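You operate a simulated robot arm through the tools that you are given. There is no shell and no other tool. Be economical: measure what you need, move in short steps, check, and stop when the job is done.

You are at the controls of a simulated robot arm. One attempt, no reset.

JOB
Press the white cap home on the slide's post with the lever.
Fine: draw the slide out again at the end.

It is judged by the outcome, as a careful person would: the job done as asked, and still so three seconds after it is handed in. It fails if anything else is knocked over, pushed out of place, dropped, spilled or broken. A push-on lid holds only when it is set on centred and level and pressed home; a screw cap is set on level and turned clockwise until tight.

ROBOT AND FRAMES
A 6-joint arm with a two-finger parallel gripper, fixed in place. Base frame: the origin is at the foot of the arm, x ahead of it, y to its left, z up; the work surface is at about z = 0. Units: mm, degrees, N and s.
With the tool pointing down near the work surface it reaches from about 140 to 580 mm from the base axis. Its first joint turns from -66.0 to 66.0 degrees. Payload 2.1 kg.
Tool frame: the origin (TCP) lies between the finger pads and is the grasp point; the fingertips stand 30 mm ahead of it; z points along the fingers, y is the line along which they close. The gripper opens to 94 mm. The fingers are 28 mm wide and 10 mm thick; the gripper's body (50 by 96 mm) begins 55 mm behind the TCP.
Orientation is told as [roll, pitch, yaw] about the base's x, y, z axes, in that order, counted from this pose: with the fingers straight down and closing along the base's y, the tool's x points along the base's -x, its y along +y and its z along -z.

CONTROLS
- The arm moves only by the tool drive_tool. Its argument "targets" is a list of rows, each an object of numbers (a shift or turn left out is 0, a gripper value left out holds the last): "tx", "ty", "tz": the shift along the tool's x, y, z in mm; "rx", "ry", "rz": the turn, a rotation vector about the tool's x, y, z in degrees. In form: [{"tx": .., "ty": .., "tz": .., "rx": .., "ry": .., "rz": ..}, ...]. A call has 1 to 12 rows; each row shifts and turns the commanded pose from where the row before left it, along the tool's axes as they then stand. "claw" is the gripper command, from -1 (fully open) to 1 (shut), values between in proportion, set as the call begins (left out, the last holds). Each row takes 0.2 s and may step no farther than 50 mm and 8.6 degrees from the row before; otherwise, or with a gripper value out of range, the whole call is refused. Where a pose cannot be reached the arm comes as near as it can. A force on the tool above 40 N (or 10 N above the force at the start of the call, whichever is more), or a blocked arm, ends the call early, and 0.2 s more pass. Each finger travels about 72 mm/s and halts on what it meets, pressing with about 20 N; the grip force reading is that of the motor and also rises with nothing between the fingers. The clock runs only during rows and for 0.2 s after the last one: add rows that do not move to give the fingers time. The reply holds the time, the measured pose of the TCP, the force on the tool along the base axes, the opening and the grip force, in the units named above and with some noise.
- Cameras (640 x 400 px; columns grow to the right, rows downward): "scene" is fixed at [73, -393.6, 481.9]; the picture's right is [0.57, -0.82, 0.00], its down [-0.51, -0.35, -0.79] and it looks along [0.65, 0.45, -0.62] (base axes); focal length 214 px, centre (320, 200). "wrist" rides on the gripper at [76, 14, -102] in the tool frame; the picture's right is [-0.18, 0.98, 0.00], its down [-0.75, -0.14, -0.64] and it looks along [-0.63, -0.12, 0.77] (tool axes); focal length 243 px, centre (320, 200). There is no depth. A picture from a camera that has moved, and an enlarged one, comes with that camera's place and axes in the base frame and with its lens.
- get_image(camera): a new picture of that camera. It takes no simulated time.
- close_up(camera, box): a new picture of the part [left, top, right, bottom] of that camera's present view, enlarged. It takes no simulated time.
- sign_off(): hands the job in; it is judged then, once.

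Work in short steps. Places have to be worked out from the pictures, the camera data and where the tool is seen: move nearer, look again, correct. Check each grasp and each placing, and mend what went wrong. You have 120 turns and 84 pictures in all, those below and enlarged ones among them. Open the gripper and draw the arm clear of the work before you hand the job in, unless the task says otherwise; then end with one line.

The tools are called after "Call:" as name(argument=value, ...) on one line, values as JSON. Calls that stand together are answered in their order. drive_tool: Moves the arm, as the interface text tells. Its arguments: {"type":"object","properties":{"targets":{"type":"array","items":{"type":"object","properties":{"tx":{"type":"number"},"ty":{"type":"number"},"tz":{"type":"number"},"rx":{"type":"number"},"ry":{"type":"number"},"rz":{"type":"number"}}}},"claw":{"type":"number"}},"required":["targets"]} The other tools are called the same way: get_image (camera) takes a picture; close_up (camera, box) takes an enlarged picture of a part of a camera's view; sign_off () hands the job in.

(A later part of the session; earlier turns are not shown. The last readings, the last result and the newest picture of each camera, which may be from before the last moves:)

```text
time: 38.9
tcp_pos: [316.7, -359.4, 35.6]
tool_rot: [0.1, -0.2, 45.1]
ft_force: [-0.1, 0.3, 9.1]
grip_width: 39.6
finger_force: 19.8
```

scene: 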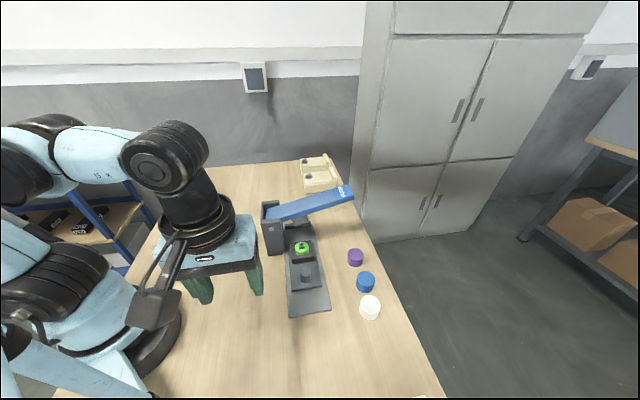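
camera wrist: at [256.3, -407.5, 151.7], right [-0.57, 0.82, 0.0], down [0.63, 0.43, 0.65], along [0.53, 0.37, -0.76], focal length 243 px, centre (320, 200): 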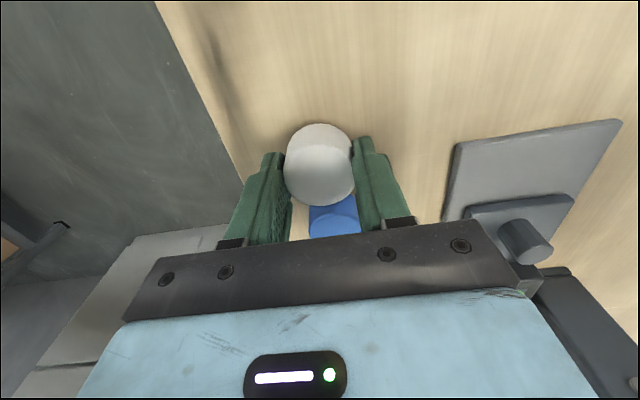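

Contact at 9 N, so it stands on the table. I release, lift, and go above the handle.

Call:
drive_tool(targets=[{}, {}, {"tz": -10}, {"tz": -25}, {"tz": -25}, {"tz": -25}, {"ty": 40}, {"ty": 40}, {"ty": 40}, {"ty": 20, "tx": -5}, {}], claw=-0.3)

Call:
get_image(camera="wrist")

```text
time: 41.3
tcp_pos: [223.3, -256.7, 119.6]
tool_rot: [0.1, -0.3, 45.1]
ft_force: [0.4, -0.5, 0.2]
grip_width: 61.2
finger_force: 0.1
```

```text
38 pictures are left
camera wrist: at [158.2, -300.4, 223.6], right [-0.57, 0.82, 0.0], down [0.63, 0.43, 0.65], along [0.53, 0.37, -0.76], focal length 243 px, centre (320, 200)
```

wrist: 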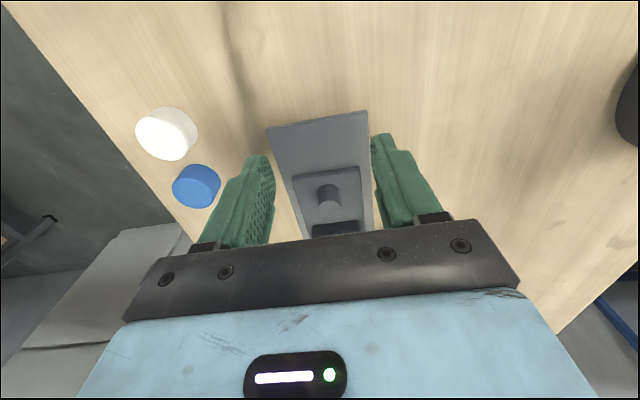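

White cap stands well. I go over the handle, descend and grip it.

Call:
drive_tool(targets=[{"tx": -30, "ty": -2}, {"tx": -30, "ty": -3}, {"tx": -26}, {"tz": 20}, {"tz": 20}, {"tz": 14}, {"tz": 8}, {}])

Call:
get_image(camera="wrist")

```text
time: 43.1
tcp_pos: [286.9, -200.1, 58.5]
tool_rot: [0.0, -0.3, 45.1]
ft_force: [0.1, 0.2, 0.0]
grip_width: 61.2
finger_force: 0.1
```

```text
37 pictures are left
camera wrist: at [221.4, -244.7, 161.9], right [-0.57, 0.82, 0.0], down [0.63, 0.43, 0.65], along [0.53, 0.37, -0.76], focal length 243 px, centre (320, 200)
```

wrist: 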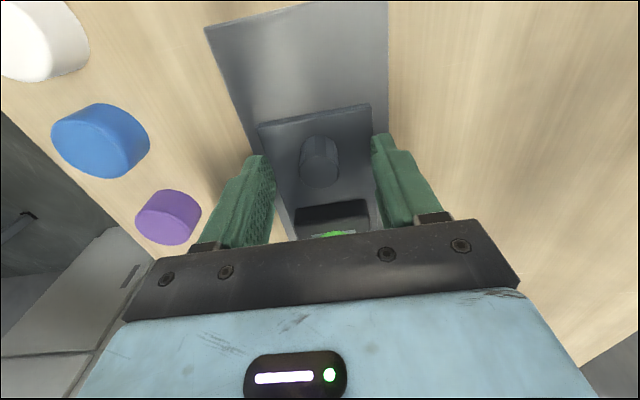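

Handle is between the fingers. I close and pull outward a further 40 mm, watching force.

Call:
drive_tool(targets=[{}, {}, {}, {}], claw=1)

Call:
drive_tool(targets=[{"tx": 4}, {"tx": 6}, {"tx": 6}, {"tx": 6}, {"tx": 6}, {"tx": 6}, {"tx": 6}, {}])

Call:
get_image(camera="wrist")

```text
time: 44.1
tcp_pos: [286.0, -201.0, 58.5]
tool_rot: [0.0, -0.3, 45.0]
ft_force: [9.5, -9.2, -10.4]
grip_width: 23.3
finger_force: 44.6
```

```text
time: 45.5
tcp_pos: [266.2, -221.8, 59.4]
tool_rot: [0.0, -0.3, 45.0]
ft_force: [-3.7, 1.0, 9.6]
grip_width: 23.6
finger_force: 45.1
stopped in row 6: the force on the tool passed its limit (the readings are from after the stop); the commanded pose is now the measured one
```

```text
36 pictures are left
camera wrist: at [201.1, -265.8, 162.0], right [-0.57, 0.82, 0.0], down [0.63, 0.43, 0.65], along [0.53, 0.37, -0.76], focal length 243 px, centre (320, 200)
```

wrist: 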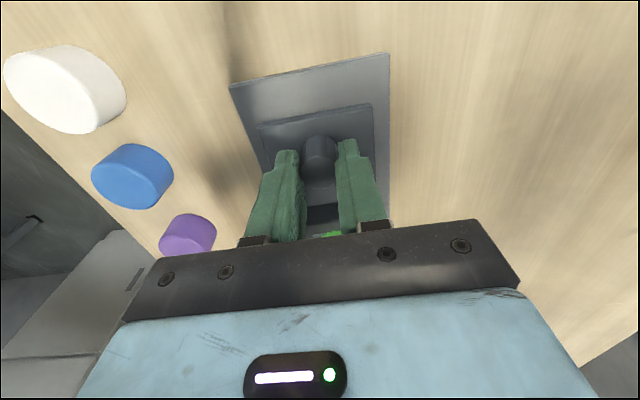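

It moved another ~28 mm to a hard stop: the slide is now fully out, well clear of the lever. I release and rise to look at the stem.

Call:
drive_tool(targets=[{}, {}, {"tz": -10}, {"tz": -25}, {"tz": -25}, {"tz": -25}, {"tz": -25, "tx": -20}, {"tx": -20}, {}], claw=-0.3)

Call:
get_image(camera="wrist")

Call:
close_up(camera="scene", box=[250, 210, 378, 290])

```text
time: 47.5
tcp_pos: [293.8, -192.4, 167.4]
tool_rot: [0.0, -0.3, 45.1]
ft_force: [-0.1, -0.1, -0.5]
grip_width: 61.4
finger_force: 0.0
```

```text
35 pictures are left
camera wrist: at [229.8, -236.0, 270.5], right [-0.57, 0.82, 0.0], down [0.63, 0.43, 0.65], along [0.53, 0.37, -0.76], focal length 243 px, centre (320, 200)
```

wrist: 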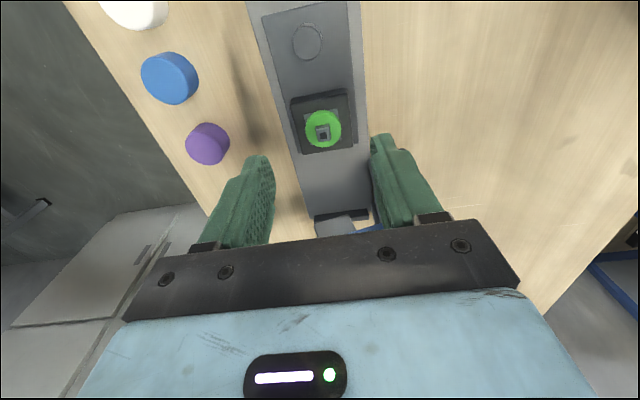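

```text
5.00 times, centred on (314, 250) of scene
camera zoom: at [73.0, -393.6, 481.9], right [0.57, -0.82, 0.0], down [-0.51, -0.35, -0.79], along [0.65, 0.45, -0.62], focal length 1072 px, centre (350, -50)
```

zoom: 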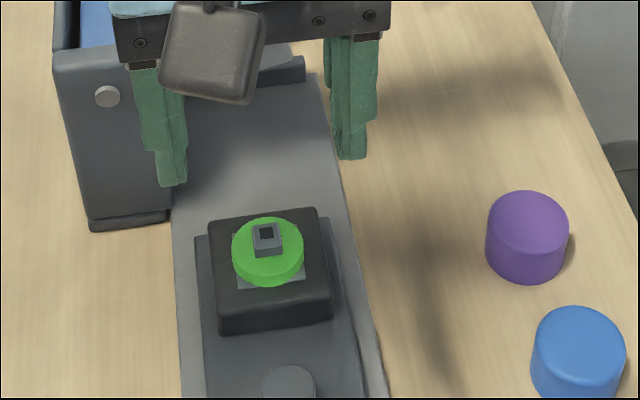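

The slide is fully out with the stem at roughly s≈91 along the axis. I hover empty-handed directly above it at two heights to fix its position and height accurately.

Call:
drive_tool(targets=[{"tx": -10, "ty": -0.9}, {"tx": -9.3, "ty": -0.9}, {"tz": 20}, {"tz": 20}, {"tz": 20}, {"tz": 5}, {}, {}])

Call:
close_up(camera="wrist", box=[256, 100, 384, 180])

```text
time: 49.3
tcp_pos: [309.7, -180.7, 104.6]
tool_rot: [0.0, -0.3, 45.0]
ft_force: [-0.6, -1.2, -0.8]
grip_width: 61.0
finger_force: 0.0
```

```text
5.00 times, centred on (320, 140) of wrist
camera zoom: at [245.5, -224.8, 207.7], right [-0.57, 0.82, 0.0], down [0.63, 0.43, 0.65], along [0.53, 0.37, -0.76], focal length 1213 px, centre (320, 500)
```

zoom: 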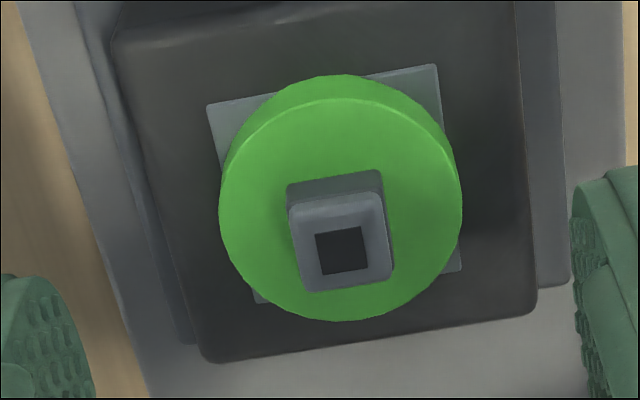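

Position along the slide depends on the stem's height, so I take a tilted view from here to solve for both.

Call:
drive_tool(targets=[{"ry": -8}, {"ry": -8}, {"ry": -8}, {"ry": -6}, {}, {}])

Call:
close_up(camera="wrist", box=[256, 100, 384, 180])

```text
time: 50.7
tcp_pos: [308.3, -183.1, 104.0]
tool_rot: [0.1, -30.5, 44.9]
ft_force: [-0.3, -0.1, 0.9]
grip_width: 61.1
finger_force: 0.1
```

```text
5.00 times, centred on (320, 140) of wrist
camera zoom: at [215.1, -254.9, 154.8], right [-0.58, 0.81, 0.09], down [0.33, 0.13, 0.93], along [0.74, 0.58, -0.34], focal length 1213 px, centre (320, 500)
```

zoom: 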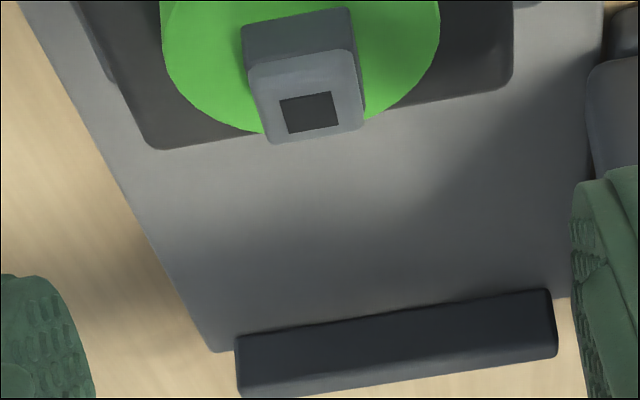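

Solved: stem top at about (307.3,-179.8), z≈60, on the slide axis. I untilt and return above the white cap.

Call:
drive_tool(targets=[{"ry": 8}, {"ry": 8}, {"ry": 8}, {"ry": 6}, {"tx": 30, "ty": -32.7}, {"tx": 30, "ty": -32.7}, {"tx": 30, "ty": -32.7}, {"tx": 30, "ty": -32.7}, {"tz": 20}, {}, {}], claw=-0.8)

Call:
close_up(camera="wrist", box=[240, 90, 400, 190])

```text
time: 53.1
tcp_pos: [315.7, -360.0, 82.9]
tool_rot: [-0.1, -0.3, 45.0]
ft_force: [-0.6, 0.4, 0.5]
grip_width: 84.5
finger_force: 0.1
```

```text
4.00 times, centred on (320, 140) of wrist
camera zoom: at [250.7, -404.1, 186.0], right [-0.57, 0.82, 0.0], down [0.63, 0.43, 0.65], along [0.53, 0.37, -0.76], focal length 970 px, centre (320, 440)
```

zoom: 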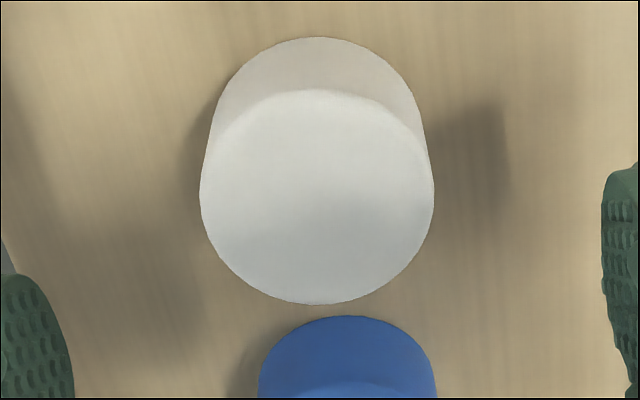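

Centred within 1 mm. I descend, close fully, and lift gently.

Call:
drive_tool(targets=[{"tx": -1, "tz": 16}, {"tz": 16}, {"tz": 11}, {"tz": 4}, {}])

Call:
drive_tool(targets=[{}, {}, {}, {}, {}], claw=1)

Call:
drive_tool(targets=[{"tz": -3}, {"tz": -6}, {"tz": -10}, {"tz": -12}, {"tz": -12}, {"tz": -12}, {"tz": -12}, {"tz": -12}, {"tz": -11}, {}, {}])

Call:
close_up(camera="wrist", box=[256, 110, 384, 210])

```text
time: 54.3
tcp_pos: [317.9, -357.0, 34.7]
tool_rot: [0.0, -0.3, 45.0]
ft_force: [0.7, -0.8, 0.4]
grip_width: 84.3
finger_force: 0.0
```

```text
time: 55.5
tcp_pos: [317.7, -357.2, 36.5]
tool_rot: [0.1, -0.3, 44.9]
ft_force: [-0.4, 0.0, -0.8]
grip_width: 39.8
finger_force: 20.2
```

```text
time: 57.9
tcp_pos: [317.8, -356.3, 125.7]
tool_rot: [0.1, -0.3, 45.0]
ft_force: [0.1, -0.8, -0.8]
grip_width: 39.6
finger_force: 19.7
```

```text
4.00 times, centred on (320, 160) of wrist
camera zoom: at [253.1, -401.2, 229.2], right [-0.57, 0.82, 0.0], down [0.63, 0.43, 0.65], along [0.53, 0.37, -0.76], focal length 970 px, centre (320, 360)
```

zoom: 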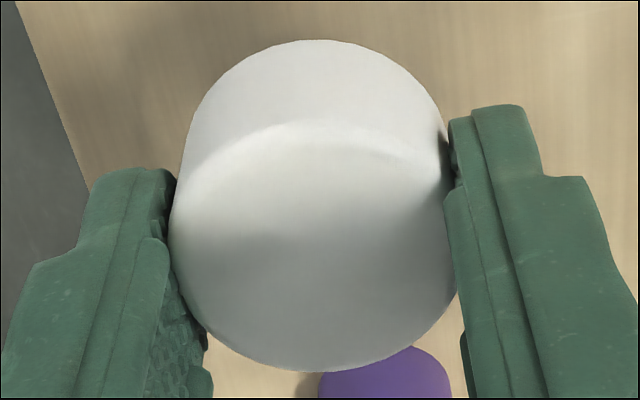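

Cap held; it sits ~2 mm behind the TCP, which I compensate. I carry it high to above the stem.

Call:
drive_tool(targets=[{"tz": -12}, {"tz": -14}, {"tz": -12}, {"tz": -12, "tx": -8, "ty": 10}, {"tx": -18.6, "ty": 20.5}, {"tx": -18.6, "ty": 20.5}, {"tx": -18.6, "ty": 20.5}, {"tx": -18.6, "ty": 20.5}, {"tx": -18.6, "ty": 20.5}, {"tx": -18.4, "ty": 20.5}, {}, {}])

Call:
close_up(camera="wrist", box=[240, 70, 400, 190])

```text
time: 60.5
tcp_pos: [307.3, -178.3, 175.9]
tool_rot: [0.0, -0.4, 45.0]
ft_force: [-0.1, -0.2, 0.0]
grip_width: 39.7
finger_force: 19.9
```

```text
3.33 times, centred on (320, 130) of wrist
camera zoom: at [242.1, -222.8, 278.6], right [-0.57, 0.82, 0.0], down [0.63, 0.43, 0.65], along [0.53, 0.37, -0.76], focal length 809 px, centre (320, 433)
```

zoom: 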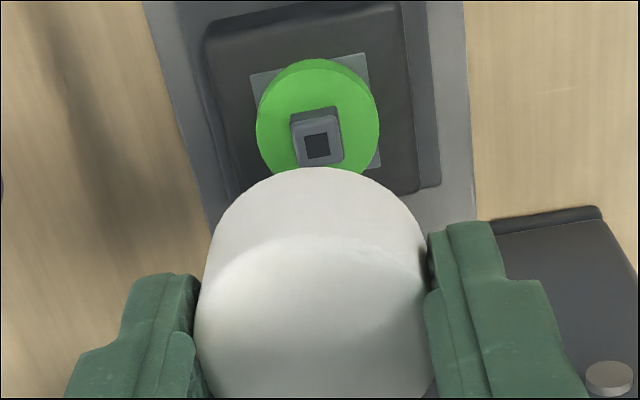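

The stem shows slightly ahead of the cap. I shift 3.5 mm forward and descend part-way, then compare again at closer range.

Call:
drive_tool(targets=[{"tx": -3.5, "ty": -0.5}, {"tz": 12}, {"tz": 15}, {"tz": 12}, {"tz": 6}, {}, {}])

Call:
close_up(camera="wrist", box=[240, 80, 400, 200])

Call:
close_up(camera="scene", box=[260, 200, 356, 260])

```text
time: 62.1
tcp_pos: [309.3, -179.7, 132.6]
tool_rot: [0.0, -0.4, 45.0]
ft_force: [0.3, -0.6, 0.1]
grip_width: 39.7
finger_force: 20.3
```

```text
3.33 times, centred on (320, 140) of wrist
camera zoom: at [245.4, -222.7, 235.2], right [-0.57, 0.82, 0.0], down [0.63, 0.43, 0.65], along [0.53, 0.37, -0.76], focal length 809 px, centre (320, 400)
```

zoom: 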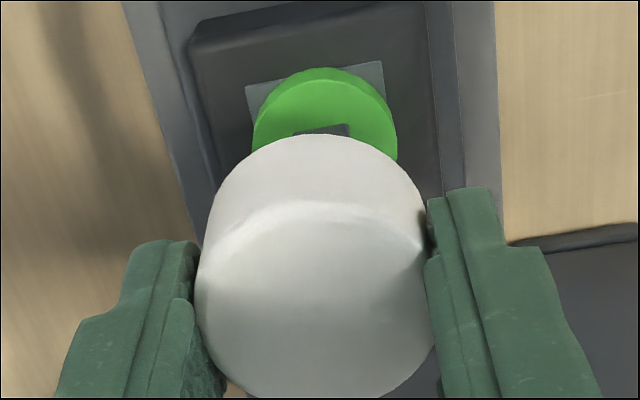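

```text
6.67 times, centred on (308, 230) of scene
camera zoom: at [73.0, -393.6, 481.9], right [0.57, -0.82, 0.0], down [-0.51, -0.35, -0.79], along [0.65, 0.45, -0.62], focal length 1430 px, centre (400, 0)
```

zoom: 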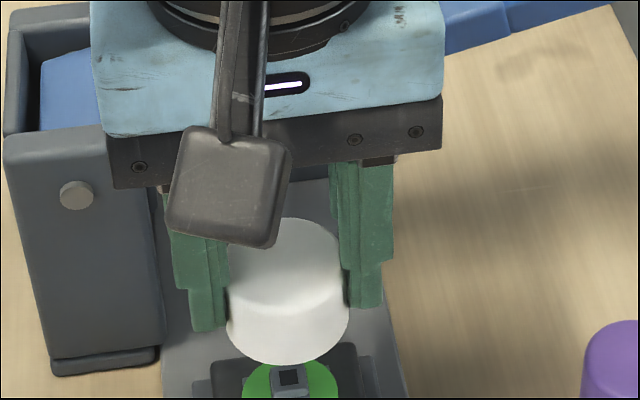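

I go lower, so the comparison no longer depends on the stem's exact height, keeping the cap just above it.

Call:
drive_tool(targets=[{"tx": -1, "tz": 10}, {"tz": 10}, {"tz": 6}, {}, {}])

Call:
close_up(camera="wrist", box=[240, 80, 400, 200])

Call:
close_up(camera="scene", box=[270, 220, 350, 270])

```text
time: 63.3
tcp_pos: [311.4, -178.4, 106.3]
tool_rot: [-0.1, -0.3, 45.0]
ft_force: [0.4, 0.0, 0.0]
grip_width: 40.0
finger_force: 20.2
```

```text
3.33 times, centred on (320, 140) of wrist
camera zoom: at [246.7, -221.9, 209.8], right [-0.57, 0.82, 0.0], down [0.63, 0.43, 0.65], along [0.53, 0.37, -0.76], focal length 809 px, centre (320, 400)
```

zoom: 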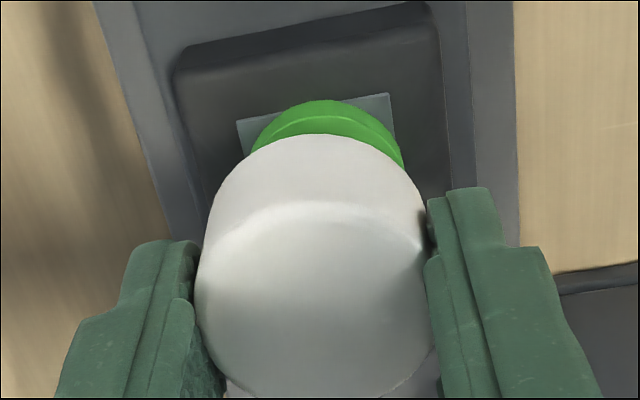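

```text
8.00 times, centred on (310, 245) of scene
camera zoom: at [73.0, -393.6, 481.9], right [0.57, -0.82, 0.0], down [-0.51, -0.35, -0.79], along [0.65, 0.45, -0.62], focal length 1716 px, centre (400, -160)
```

zoom: 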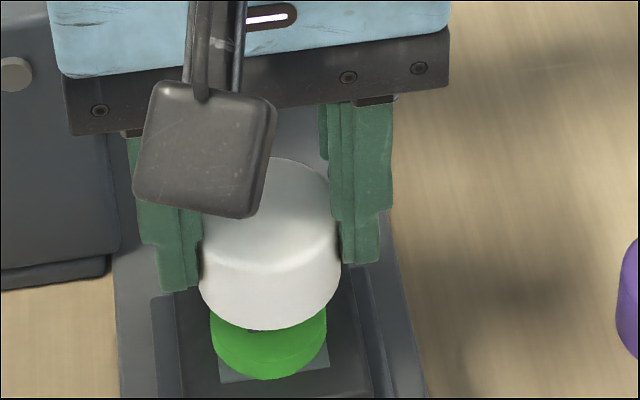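

By both cameras the cap is within about 1 mm along the slide, and 1.7 mm off sideways. I correct that and lower a bit more to re-check.

Call:
drive_tool(targets=[{"ty": 1.7, "tx": -0.3}, {"tz": 4}, {"tz": 2}, {}, {}])

Call:
close_up(camera="wrist", box=[240, 80, 400, 200])

Call:
close_up(camera="scene", box=[270, 220, 350, 270])

```text
time: 64.5
tcp_pos: [309.9, -176.0, 100.1]
tool_rot: [-0.1, -0.3, 44.9]
ft_force: [0.8, -0.1, 0.8]
grip_width: 39.6
finger_force: 19.5
```

```text
3.33 times, centred on (320, 140) of wrist
camera zoom: at [245.4, -219.3, 203.1], right [-0.57, 0.82, 0.0], down [0.63, 0.43, 0.65], along [0.53, 0.37, -0.76], focal length 809 px, centre (320, 400)
```

zoom: 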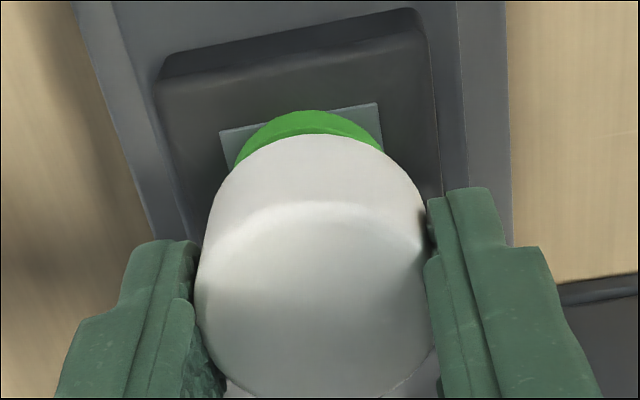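

```text
8.00 times, centred on (310, 245) of scene
camera zoom: at [73.0, -393.6, 481.9], right [0.57, -0.82, 0.0], down [-0.51, -0.35, -0.79], along [0.65, 0.45, -0.62], focal length 1716 px, centre (400, -160)
```

zoom: 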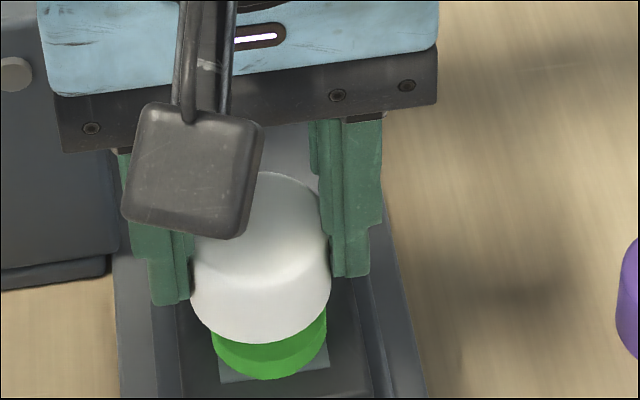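

The readings match the cameras: lateral is now ~1.6 mm over-corrected (want lat ≈345.1). I nudge back and read.

Call:
drive_tool(targets=[{"ty": -1.6, "tx": -0.3}, {}, {}])

Call:
close_up(camera="scene", box=[270, 220, 350, 270])

Call:
close_up(camera="wrist", box=[256, 90, 384, 170])

```text
time: 65.3
tcp_pos: [310.9, -175.5, 100.2]
tool_rot: [0.1, -0.3, 44.9]
ft_force: [0.0, 0.5, -0.6]
grip_width: 39.8
finger_force: 20.4
```

```text
8.00 times, centred on (310, 245) of scene
camera zoom: at [73.0, -393.6, 481.9], right [0.57, -0.82, 0.0], down [-0.51, -0.35, -0.79], along [0.65, 0.45, -0.62], focal length 1716 px, centre (400, -160)
```

zoom: 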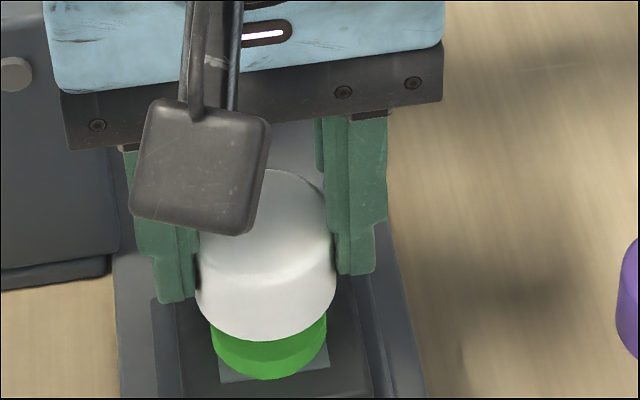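

```text
5.00 times, centred on (320, 130) of wrist
camera zoom: at [246.5, -220.3, 203.8], right [-0.57, 0.82, 0.0], down [0.63, 0.43, 0.65], along [0.53, 0.37, -0.76], focal length 1213 px, centre (320, 550)
```

zoom: 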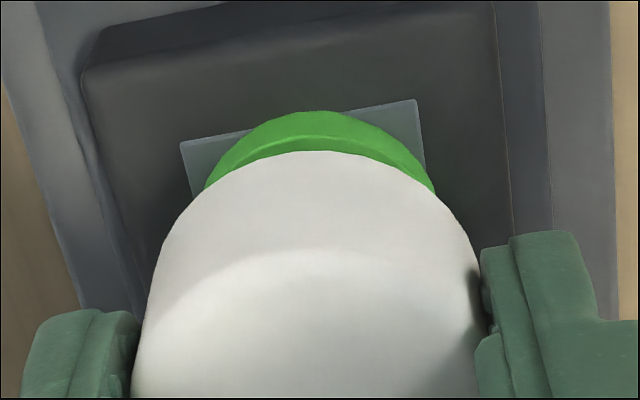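

Both views now show the cap centred over the stem. I lower gently to find contact.

Call:
drive_tool(targets=[{"tz": 2}, {"tz": 2}, {"tz": 2}, {}])

```text
time: 66.3
tcp_pos: [311.9, -176.4, 95.1]
tool_rot: [0.1, -0.3, 45.0]
ft_force: [0.1, 0.3, -0.4]
grip_width: 39.5
finger_force: 20.1
```

Call:
drive_tool(targets=[{"tz": 1.5}, {"tz": 1.5}, {"tz": 1}, {}])

Call:
close_up(camera="scene", box=[270, 220, 350, 270])

```text
time: 67.3
tcp_pos: [311.0, -176.8, 90.0]
tool_rot: [0.0, -0.2, 45.0]
ft_force: [1.1, 0.3, -0.2]
grip_width: 39.7
finger_force: 19.9
```

```text
8.00 times, centred on (310, 245) of scene
camera zoom: at [73.0, -393.6, 481.9], right [0.57, -0.82, 0.0], down [-0.51, -0.35, -0.79], along [0.65, 0.45, -0.62], focal length 1716 px, centre (400, -160)
```

zoom: 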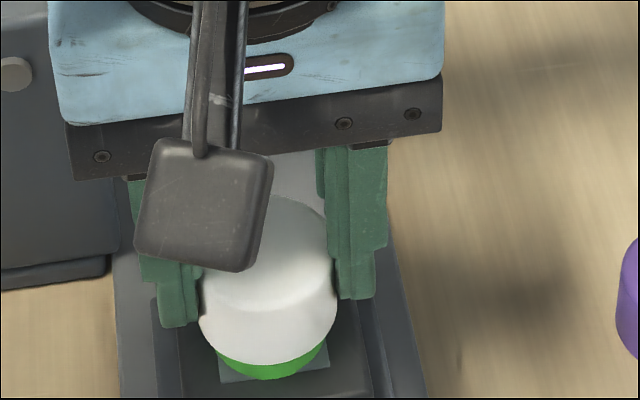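

The cap is at the green disc's top level and still free of contact. I keep lowering in 1 mm steps.

Call:
drive_tool(targets=[{"tz": 1}, {"tz": 1}, {"tz": 1}, {}])

```text
time: 68.3
tcp_pos: [311.0, -175.1, 86.6]
tool_rot: [0.1, -0.3, 45.0]
ft_force: [-0.7, 0.2, -0.3]
grip_width: 39.7
finger_force: 19.8
```

Call:
drive_tool(targets=[{"tz": 1}, {"tz": 1}, {}])

Call:
close_up(camera="scene", box=[270, 220, 350, 270])

```text
time: 69.1
tcp_pos: [311.0, -177.1, 84.0]
tool_rot: [0.0, -0.3, 45.0]
ft_force: [-0.2, -0.3, 0.1]
grip_width: 39.6
finger_force: 19.7
```

```text
8.00 times, centred on (310, 245) of scene
camera zoom: at [73.0, -393.6, 481.9], right [0.57, -0.82, 0.0], down [-0.51, -0.35, -0.79], along [0.65, 0.45, -0.62], focal length 1716 px, centre (400, -160)
```

zoom: 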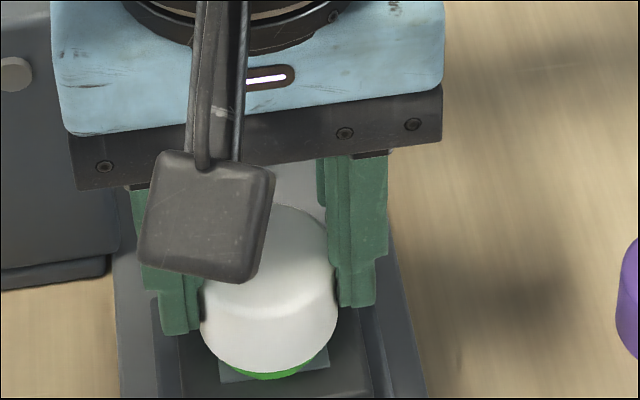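

Call:
drive_tool(targets=[{"tz": 1}, {"tz": 1}, {}])

Call:
drive_tool(targets=[{"tz": 1}, {"tz": 1}, {}])

```text
time: 69.9
tcp_pos: [312.0, -177.5, 82.3]
tool_rot: [0.0, -0.4, 45.0]
ft_force: [-0.4, 6.1, 16.3]
grip_width: 39.7
finger_force: 20.6
```

```text
time: 70.7
tcp_pos: [311.9, -177.4, 80.5]
tool_rot: [0.0, -0.3, 45.1]
ft_force: [-4.0, 2.1, 15.2]
grip_width: 39.5
finger_force: 20.0
```

Contact (about 16 N): the cap is resting on the stem. I release, lift clear and inspect.

Call:
drive_tool(targets=[{}, {}, {}], claw=-0.3)

Call:
drive_tool(targets=[{"tz": -10}, {"tz": -20}, {"tz": -25}, {"tz": -25, "tx": 10}, {"tx": 30}, {}])

Call:
close_up(camera="wrist", box=[240, 110, 400, 230])

Call:
close_up(camera="scene", box=[254, 210, 350, 270])

```text
time: 71.5
tcp_pos: [312.5, -176.9, 80.6]
tool_rot: [-0.1, -0.3, 45.0]
ft_force: [0.1, -0.3, 0.2]
grip_width: 61.1
finger_force: 0.1
```

```text
time: 72.9
tcp_pos: [281.6, -206.7, 160.5]
tool_rot: [0.0, -0.3, 45.1]
ft_force: [0.5, 0.7, -0.4]
grip_width: 61.4
finger_force: 0.1
```

```text
3.33 times, centred on (320, 170) of wrist
camera zoom: at [217.2, -250.1, 263.6], right [-0.57, 0.82, 0.0], down [0.63, 0.43, 0.65], along [0.53, 0.37, -0.76], focal length 809 px, centre (320, 300)
```

zoom: 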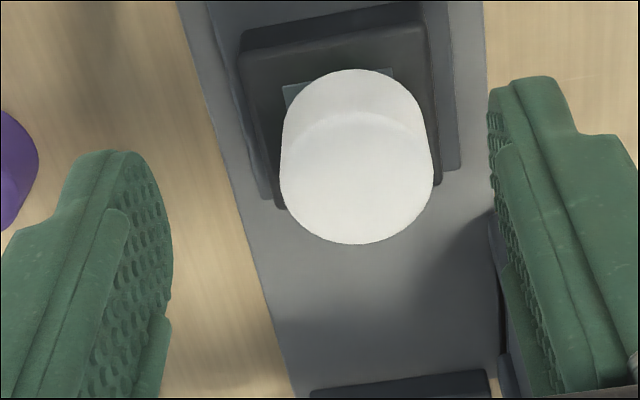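

```text
6.67 times, centred on (302, 240) of scene
camera zoom: at [73.0, -393.6, 481.9], right [0.57, -0.82, 0.0], down [-0.51, -0.35, -0.79], along [0.65, 0.45, -0.62], focal length 1430 px, centre (440, -67)
```

zoom: 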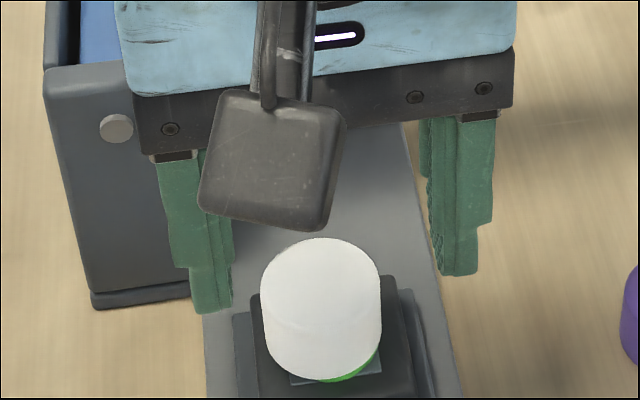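

The cap seems shifted or leaning slightly toward the column. I take a low, tilted close look before going on.

Call:
drive_tool(targets=[{"tx": 15, "ry": -8}, {"tx": 10, "ry": -8}, {"tx": 10, "ry": -8}, {"tx": 10, "ry": -6}, {"tz": 15}, {}])

Call:
get_image(camera="wrist")

Call:
close_up(camera="scene", box=[278, 235, 326, 265])

```text
time: 74.3
tcp_pos: [256.6, -230.8, 137.5]
tool_rot: [0.0, -30.4, 45.1]
ft_force: [-0.4, -0.1, -0.4]
grip_width: 61.1
finger_force: 0.0
```

```text
16 pictures are left
camera wrist: at [162.9, -303.0, 189.5], right [-0.58, 0.81, 0.09], down [0.33, 0.13, 0.94], along [0.74, 0.58, -0.34], focal length 243 px, centre (320, 200)
```

wrist: 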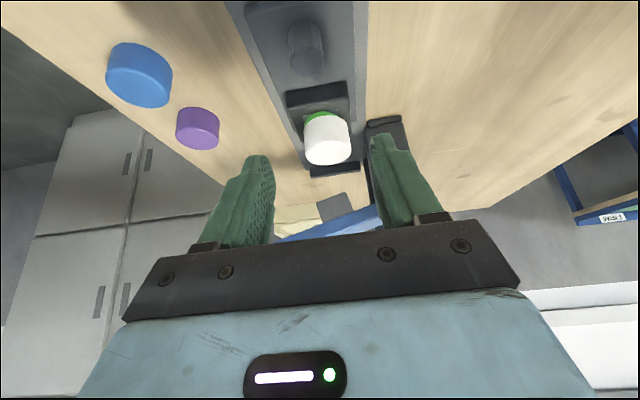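

```text
13.33 times, centred on (302, 250) of scene
camera zoom: at [73.0, -393.6, 481.9], right [0.57, -0.82, 0.0], down [-0.51, -0.35, -0.79], along [0.65, 0.45, -0.62], focal length 2860 px, centre (560, -467)
```

zoom: 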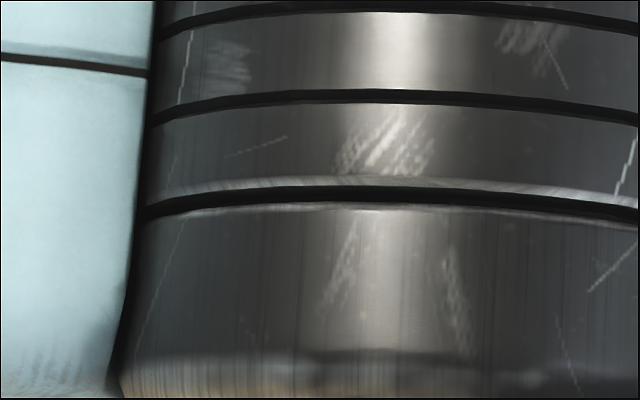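

Call:
close_up(camera="wrist", box=[270, 70, 390, 180])

```text
3.64 times, centred on (330, 125) of wrist
camera zoom: at [162.9, -303.0, 189.5], right [-0.58, 0.81, 0.09], down [0.33, 0.13, 0.94], along [0.74, 0.58, -0.34], focal length 882 px, centre (284, 473)
```

zoom: 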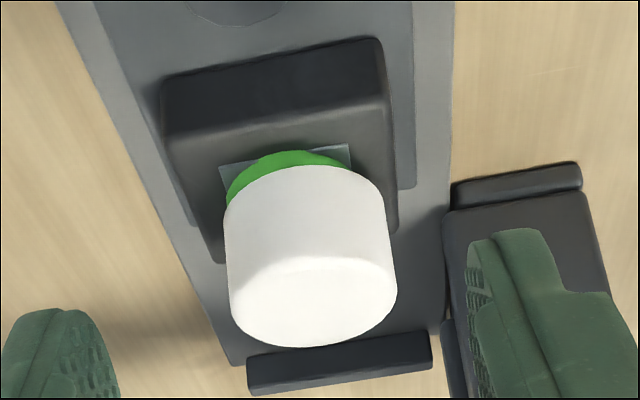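

The cap sits level but about 3–4 mm off-centre toward the column – it shifted on release. I'll regrip it, recentre it, and release in small opening steps. First I untilt and come back above it.

Call:
drive_tool(targets=[{"ry": 8}, {"ry": 8}, {"ry": 8}, {"ry": 6.2}, {"tx": -38}, {"tx": -38}, {}, {}])

```text
time: 76.1
tcp_pos: [310.4, -178.4, 137.5]
tool_rot: [0.0, -0.1, 45.0]
ft_force: [0.0, -0.8, 0.0]
grip_width: 61.3
finger_force: 0.1
```

Call:
drive_tool(targets=[{"tx": -1.2, "ty": 1, "tz": 15}, {"tz": 18}, {"tz": 14}, {"tz": 9}, {}, {}])

Call:
close_up(camera="wrist", box=[240, 110, 400, 210])

```text
time: 77.5
tcp_pos: [311.3, -176.2, 81.7]
tool_rot: [0.1, -0.1, 45.0]
ft_force: [0.2, 0.1, -0.4]
grip_width: 61.2
finger_force: 0.0
```

```text
4.00 times, centred on (320, 160) of wrist
camera zoom: at [246.9, -219.2, 186.0], right [-0.57, 0.82, 0.0], down [0.63, 0.43, 0.64], along [0.53, 0.36, -0.77], focal length 970 px, centre (320, 360)
```

zoom: 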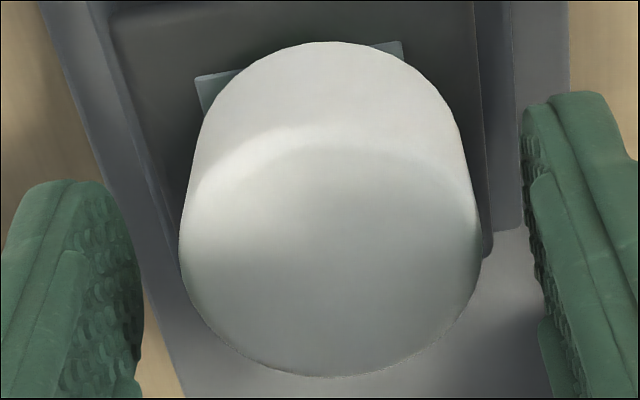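

The cap is 2.6 mm toward the column from finger centre. I close to recentre it, and read.

Call:
drive_tool(targets=[{}, {}, {}, {}], claw=0.4)

Call:
close_up(camera="wrist", box=[240, 110, 400, 210])

Call:
close_up(camera="scene", box=[270, 220, 350, 270])

```text
time: 78.5
tcp_pos: [310.8, -176.3, 81.5]
tool_rot: [0.0, -0.1, 45.0]
ft_force: [-0.2, 0.4, 1.1]
grip_width: 39.6
finger_force: 20.4
```

```text
4.00 times, centred on (320, 160) of wrist
camera zoom: at [246.9, -219.2, 186.1], right [-0.57, 0.82, 0.0], down [0.63, 0.43, 0.64], along [0.53, 0.36, -0.77], focal length 970 px, centre (320, 360)
```

zoom: 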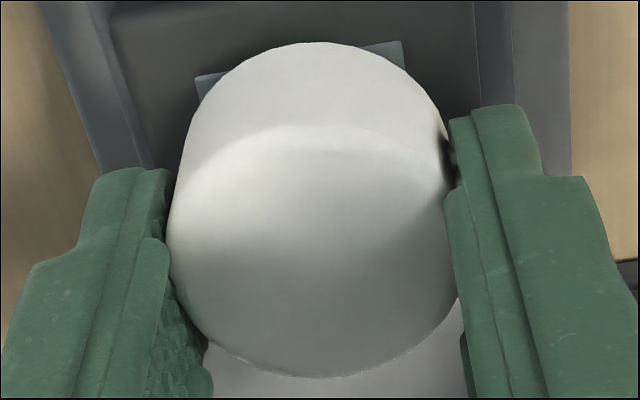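

```text
8.00 times, centred on (310, 245) of scene
camera zoom: at [73.0, -393.6, 481.9], right [0.57, -0.82, 0.0], down [-0.51, -0.35, -0.79], along [0.65, 0.45, -0.62], focal length 1716 px, centre (400, -160)
```

zoom: 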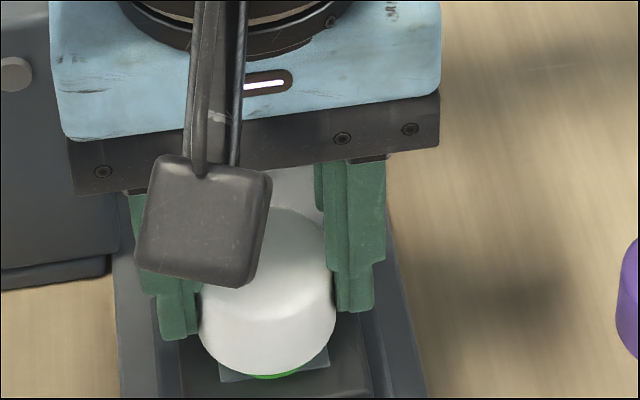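

Recentred (cameras agree to within ~1 mm). I press down gently to see whether it starts onto the stem.

Call:
drive_tool(targets=[{"tz": 1.5}, {"tz": 1.5}, {}], claw=1)

```text
time: 79.3
tcp_pos: [312.6, -174.8, 80.3]
tool_rot: [0.0, -0.1, 45.0]
ft_force: [-3.0, -0.6, 22.2]
grip_width: 39.6
finger_force: 20.0
```

It rests firmly (22 N). I ease the push off and release in very small opening steps.

Call:
drive_tool(targets=[{"tz": -1.2}, {}], claw=0.17)

Call:
drive_tool(targets=[{}, {}], claw=0.14)

Call:
drive_tool(targets=[{}, {}], claw=0.1)

Call:
drive_tool(targets=[{}, {}], claw=0.0)

Call:
close_up(camera="scene", box=[270, 220, 350, 270])

```text
time: 79.9
tcp_pos: [311.4, -174.7, 82.3]
tool_rot: [0.0, -0.2, 45.1]
ft_force: [0.2, 0.5, 0.3]
grip_width: 40.1
finger_force: 5.6
```

```text
time: 80.5
tcp_pos: [312.7, -175.0, 81.1]
tool_rot: [0.1, -0.2, 44.9]
ft_force: [-0.1, 1.0, -0.8]
grip_width: 40.4
finger_force: 0.2
```

```text
time: 81.1
tcp_pos: [312.3, -175.2, 82.2]
tool_rot: [0.1, -0.2, 44.9]
ft_force: [0.3, 0.3, 0.1]
grip_width: 42.3
finger_force: 0.0
```

```text
time: 81.7
tcp_pos: [312.3, -174.0, 81.9]
tool_rot: [0.0, -0.1, 45.0]
ft_force: [1.1, -0.4, -0.3]
grip_width: 46.9
finger_force: 0.1
```

```text
8.00 times, centred on (310, 245) of scene
camera zoom: at [73.0, -393.6, 481.9], right [0.57, -0.82, 0.0], down [-0.51, -0.35, -0.79], along [0.65, 0.45, -0.62], focal length 1716 px, centre (400, -160)
```

zoom: 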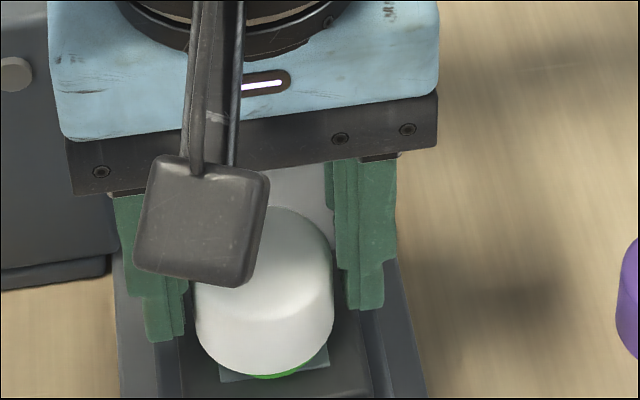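

Now only ~1.4 mm toward the column. I refine: shift the tool 1.6 mm the other way, close lightly, release in small steps again.

Call:
drive_tool(targets=[{"ty": -1.6}, {}, {}])

Call:
drive_tool(targets=[{}, {}, {}], claw=0.17)

Call:
drive_tool(targets=[{}, {}], claw=0.14)

Call:
drive_tool(targets=[{}, {}], claw=0.05)

Call:
drive_tool(targets=[{}, {}], claw=-0.2)

Call:
close_up(camera="scene", box=[270, 220, 350, 270])

```text
time: 82.5
tcp_pos: [313.4, -176.4, 82.4]
tool_rot: [0.0, 0.0, 44.9]
ft_force: [-0.8, -0.1, -0.1]
grip_width: 46.9
finger_force: 0.2
```

```text
time: 83.3
tcp_pos: [312.5, -176.7, 81.1]
tool_rot: [0.1, 0.0, 45.1]
ft_force: [0.0, -0.2, 0.8]
grip_width: 40.3
finger_force: 6.3
```

```text
time: 83.9
tcp_pos: [313.8, -176.6, 81.3]
tool_rot: [-0.1, 0.0, 45.0]
ft_force: [-1.0, 0.3, 0.3]
grip_width: 40.6
finger_force: 0.1
```

```text
time: 84.5
tcp_pos: [313.5, -176.8, 82.1]
tool_rot: [0.0, -0.1, 45.0]
ft_force: [-0.2, -0.1, -0.1]
grip_width: 44.7
finger_force: 0.1
```

```text
time: 85.1
tcp_pos: [313.0, -176.7, 81.5]
tool_rot: [0.0, -0.1, 45.0]
ft_force: [0.3, -1.0, -0.5]
grip_width: 56.2
finger_force: 0.2
```

```text
8.00 times, centred on (310, 245) of scene
camera zoom: at [73.0, -393.6, 481.9], right [0.57, -0.82, 0.0], down [-0.51, -0.35, -0.79], along [0.65, 0.45, -0.62], focal length 1716 px, centre (400, -160)
```

zoom: 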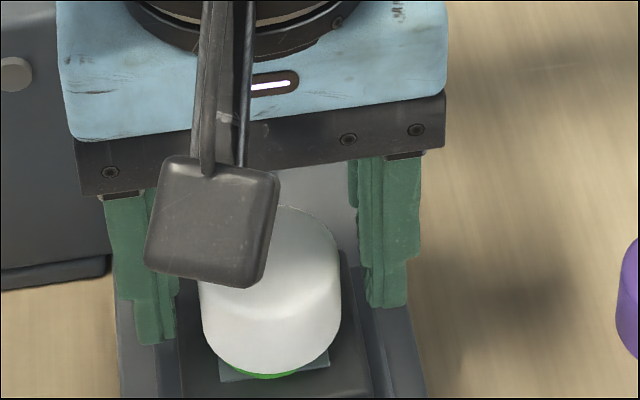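

The cap now looks centred on the stem from the scene camera. I lift away, move back over the handle and tilt, then check the cap from there.

Call:
drive_tool(targets=[{"tz": -10}, {"tz": -25}, {"tz": -25}, {"tx": 35}, {"tx": 35}, {"ry": -6.25}, {"ry": -6.25}, {"ry": -6.25}, {"ry": -6.25}, {}], claw=-0.3)

Call:
close_up(camera="wrist", box=[240, 80, 400, 200])

```text
time: 87.3
tcp_pos: [263.4, -225.2, 140.5]
tool_rot: [0.0, -25.2, 45.0]
ft_force: [0.2, -0.4, 0.2]
grip_width: 61.0
finger_force: 0.0
```

```text
3.33 times, centred on (320, 140) of wrist
camera zoom: at [173.6, -294.8, 202.8], right [-0.58, 0.81, 0.08], down [0.39, 0.19, 0.9], along [0.72, 0.55, -0.42], focal length 809 px, centre (320, 400)
```

zoom: 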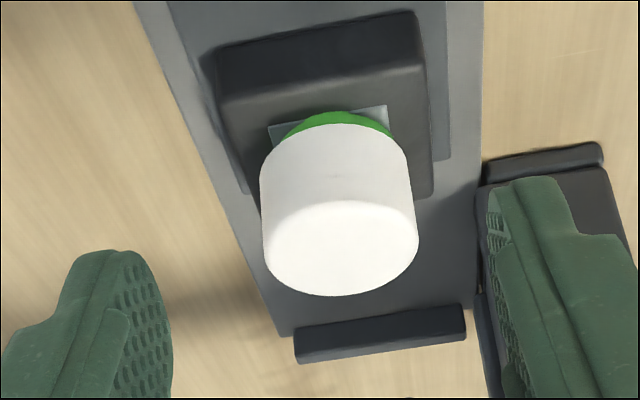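

Excellent: cap and green disc are now concentric and level. I lower straight down onto the handle.

Call:
drive_tool(targets=[{"tx": 8.5, "tz": 18, "ty": 0.9}, {"tx": 8.5, "tz": 18}, {"tx": 8.5, "tz": 18}, {"tx": 6, "tz": 13}, {"tx": 3.5, "tz": 7.5}, {}])

Call:
close_up(camera="wrist", box=[220, 80, 420, 240])

```text
time: 88.7
tcp_pos: [262.4, -224.9, 58.3]
tool_rot: [0.0, -25.1, 45.0]
ft_force: [-0.5, 0.1, -0.1]
grip_width: 61.2
finger_force: 0.0
```

```text
2.50 times, centred on (320, 160) of wrist
camera zoom: at [172.7, -294.8, 120.5], right [-0.58, 0.81, 0.08], down [0.39, 0.19, 0.9], along [0.72, 0.55, -0.43], focal length 606 px, centre (320, 300)
```

zoom: 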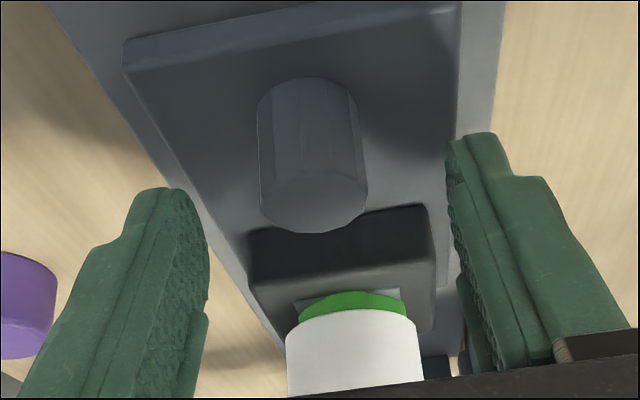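

Handle is centred between the fingers, cap still well seated. I close gently then firmly.

Call:
drive_tool(targets=[{}, {}, {}], claw=0.48)

Call:
drive_tool(targets=[{}, {}], claw=0.7)

```text
time: 89.5
tcp_pos: [261.8, -225.9, 59.5]
tool_rot: [0.0, -25.1, 45.0]
ft_force: [-1.6, 0.6, -0.2]
grip_width: 24.9
finger_force: 0.7
```

```text
time: 90.1
tcp_pos: [262.3, -226.2, 59.7]
tool_rot: [0.1, -25.1, 45.1]
ft_force: [-6.2, 5.5, 1.1]
grip_width: 23.6
finger_force: 44.6
```

Gripped with low side load. I push the slide in slowly, 4 mm per row.

Call:
drive_tool(targets=[{"tx": -1.8, "tz": 0.85}, {"tx": -2.7, "tz": 1.27}, {"tx": -3.62, "tz": 1.7}, {"tx": -3.62, "tz": 1.7}, {"tx": -3.62, "tz": 1.7}, {"tx": -3.62, "tz": 1.7}, {"tx": -3.62, "tz": 1.7}, {"tx": -3.62, "tz": 1.7}, {"tx": -3.62, "tz": 1.7}, {"tx": -3.62, "tz": 1.7}, {"tx": -3.62, "tz": 1.7}, {}])

```text
time: 92.7
tcp_pos: [291.9, -197.0, 58.7]
tool_rot: [0.0, -25.0, 45.0]
ft_force: [0.0, 0.7, -6.6]
grip_width: 23.4
finger_force: 44.9
stopped in row 12: the force on the tool passed its limit (the readings are from after the stop); the commanded pose is now the measured one
```

Call:
drive_tool(targets=[{"tx": -1.8, "tz": 0.85}, {"tx": -2.7, "tz": 1.27}, {"tx": -3.62, "tz": 1.7}, {"tx": -3.62, "tz": 1.7}, {"tx": -3.62, "tz": 1.7}, {"tx": -3.62, "tz": 1.7}, {"tx": -3.62, "tz": 1.7}, {"tx": -3.62, "tz": 1.7}, {"tx": -3.62, "tz": 1.7}, {"tx": -2.7, "tz": 1.27}, {"tx": -1.8, "tz": 0.85}])

Call:
get_image(camera="wrist")

```text
time: 95.1
tcp_pos: [317.5, -170.4, 60.6]
tool_rot: [-0.1, -25.0, 45.0]
ft_force: [1.5, -2.2, -7.4]
grip_width: 23.5
finger_force: 45.0
```

```text
6 pictures are left
camera wrist: at [227.8, -238.8, 121.1], right [-0.58, 0.81, 0.08], down [0.39, 0.19, 0.9], along [0.72, 0.55, -0.43], focal length 243 px, centre (320, 200)
```

wrist: 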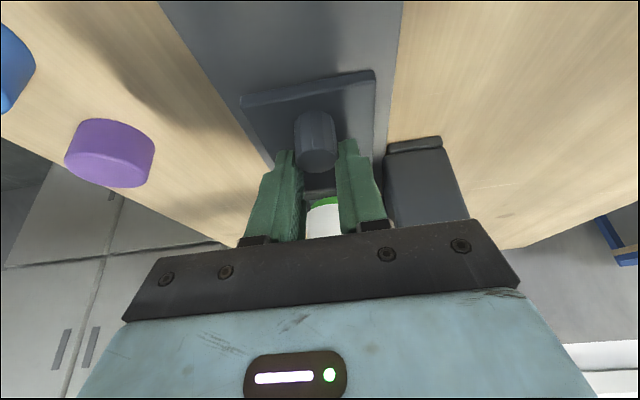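

The cap rides in place. I push the remaining ~20 mm until the stop.

Call:
drive_tool(targets=[{"tx": -2.2, "tz": 2.2}, {"tx": -2.7, "tz": 1.5}, {"tx": -2.7, "tz": 1.27}, {"tx": -2.7, "tz": 1.27}, {"tx": -2.7, "tz": 1.27}, {"tx": -2.7, "tz": 1.27}, {"tx": -1.8, "tz": 0.85}, {"tx": -1.8, "tz": 0.85}, {}])

```text
time: 95.8
tcp_pos: [321.6, -164.4, 58.4]
tool_rot: [-0.1, -25.4, 45.0]
ft_force: [-0.9, 1.4, 7.4]
grip_width: 23.5
finger_force: 45.1
stopped in row 3: the force on the tool passed its limit (the readings are from after the stop); the commanded pose is now the measured one
```

Call:
drive_tool(targets=[{"tx": -1.8, "tz": 0.8}, {"tx": -2.2, "tz": 1.0}, {"tx": -2.2, "tz": 1.0}, {"tx": -2.2, "tz": 1.0}, {"tx": -2.2, "tz": 1.0}, {}])

```text
time: 97.2
tcp_pos: [331.6, -154.8, 59.5]
tool_rot: [0.0, -25.3, 45.0]
ft_force: [-2.2, 3.0, -3.8]
grip_width: 23.8
finger_force: 45.0
```

Back at the original in position (s≈125). I nudge 2 mm more to be sure of the stop, then release.

Call:
drive_tool(targets=[{"tx": -0.9, "tz": 0.42}, {"tx": -0.9, "tz": 0.42}, {}])

Call:
drive_tool(targets=[{}, {}], claw=0.4)

Call:
drive_tool(targets=[{}, {}, {}], claw=-0.3)

Call:
close_up(camera="wrist", box=[240, 100, 400, 240])

```text
time: 98.0
tcp_pos: [333.6, -154.8, 58.3]
tool_rot: [0.1, -25.4, 45.1]
ft_force: [-6.1, 7.3, -18.7]
grip_width: 23.6
finger_force: 44.8
```

```text
time: 98.6
tcp_pos: [333.3, -156.1, 58.9]
tool_rot: [0.0, -25.4, 45.1]
ft_force: [0.3, 0.0, 0.1]
grip_width: 27.9
finger_force: 0.0
```

```text
time: 99.4
tcp_pos: [333.5, -155.4, 60.3]
tool_rot: [0.0, -25.2, 45.2]
ft_force: [0.6, -0.1, 0.5]
grip_width: 61.1
finger_force: 0.1
```

```text
2.86 times, centred on (320, 170) of wrist
camera zoom: at [243.1, -224.7, 120.4], right [-0.58, 0.81, 0.08], down [0.39, 0.19, 0.9], along [0.72, 0.55, -0.42], focal length 693 px, centre (320, 286)
```

zoom: 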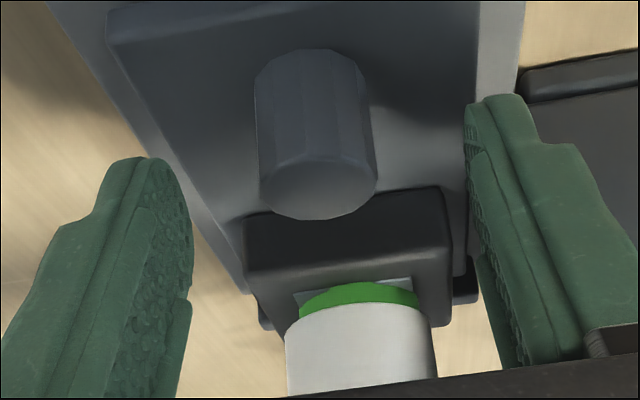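

Slide fully in and the cap still concentric. I rise straight up, untilt, close the fingers, and go above the PUSH end of the lever.

Call:
drive_tool(targets=[{"tx": -6, "tz": -13}, {"tx": -16, "tz": -35}, {"tx": -16, "tz": -35}, {"tx": -16, "tz": -35}, {"tx": -14, "tz": -30}, {"ry": 8.3}, {"ry": 8.3}, {"ry": 8.3}, {}])

Call:
drive_tool(targets=[{"tx": -24, "ty": -38.7}, {"tx": -24, "ty": -38.7}, {"tx": -24, "ty": -38.7}, {}, {}], claw=1)

Call:
get_image(camera="scene")

```text
time: 101.4
tcp_pos: [330.9, -157.0, 221.5]
tool_rot: [0.0, -0.3, 45.1]
ft_force: [0.3, 1.0, -0.2]
grip_width: 61.1
finger_force: 0.1
```

```text
time: 102.6
tcp_pos: [461.4, -188.1, 222.0]
tool_rot: [0.0, -0.4, 45.1]
ft_force: [0.1, -0.1, -0.1]
grip_width: 0.1
finger_force: 19.7
```

```text
4 pictures are left
```

scene: 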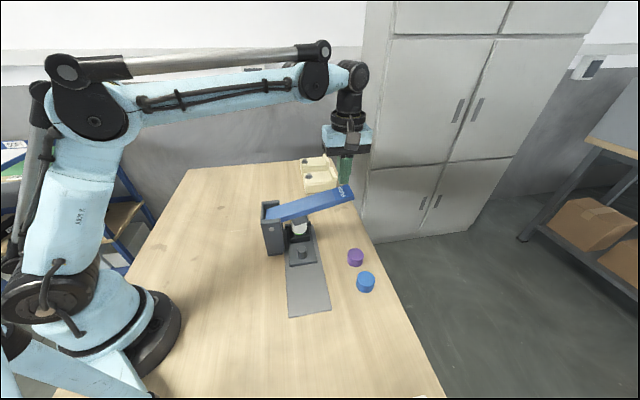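

The fingertips are right above PUSH. I lower until touching, then press in steps watching the force.

Call:
drive_tool(targets=[{"tx": -3, "tz": 10}, {"tz": 8}, {"tz": 5}, {"tz": 5}, {"tz": 5}, {"tz": 5}, {}])

```text
time: 104.2
tcp_pos: [465.5, -183.9, 185.6]
tool_rot: [0.0, -0.5, 45.1]
ft_force: [0.6, 0.7, 0.3]
grip_width: 0.0
finger_force: 19.8
```

Call:
drive_tool(targets=[{"tz": 5}, {"tz": 5}, {"tz": 5}, {"tz": 5}, {"tz": 5}, {}])

```text
time: 105.6
tcp_pos: [464.3, -185.2, 158.9]
tool_rot: [-0.1, -0.4, 45.1]
ft_force: [5.8, -3.3, 8.3]
grip_width: 0.2
finger_force: 19.4
```

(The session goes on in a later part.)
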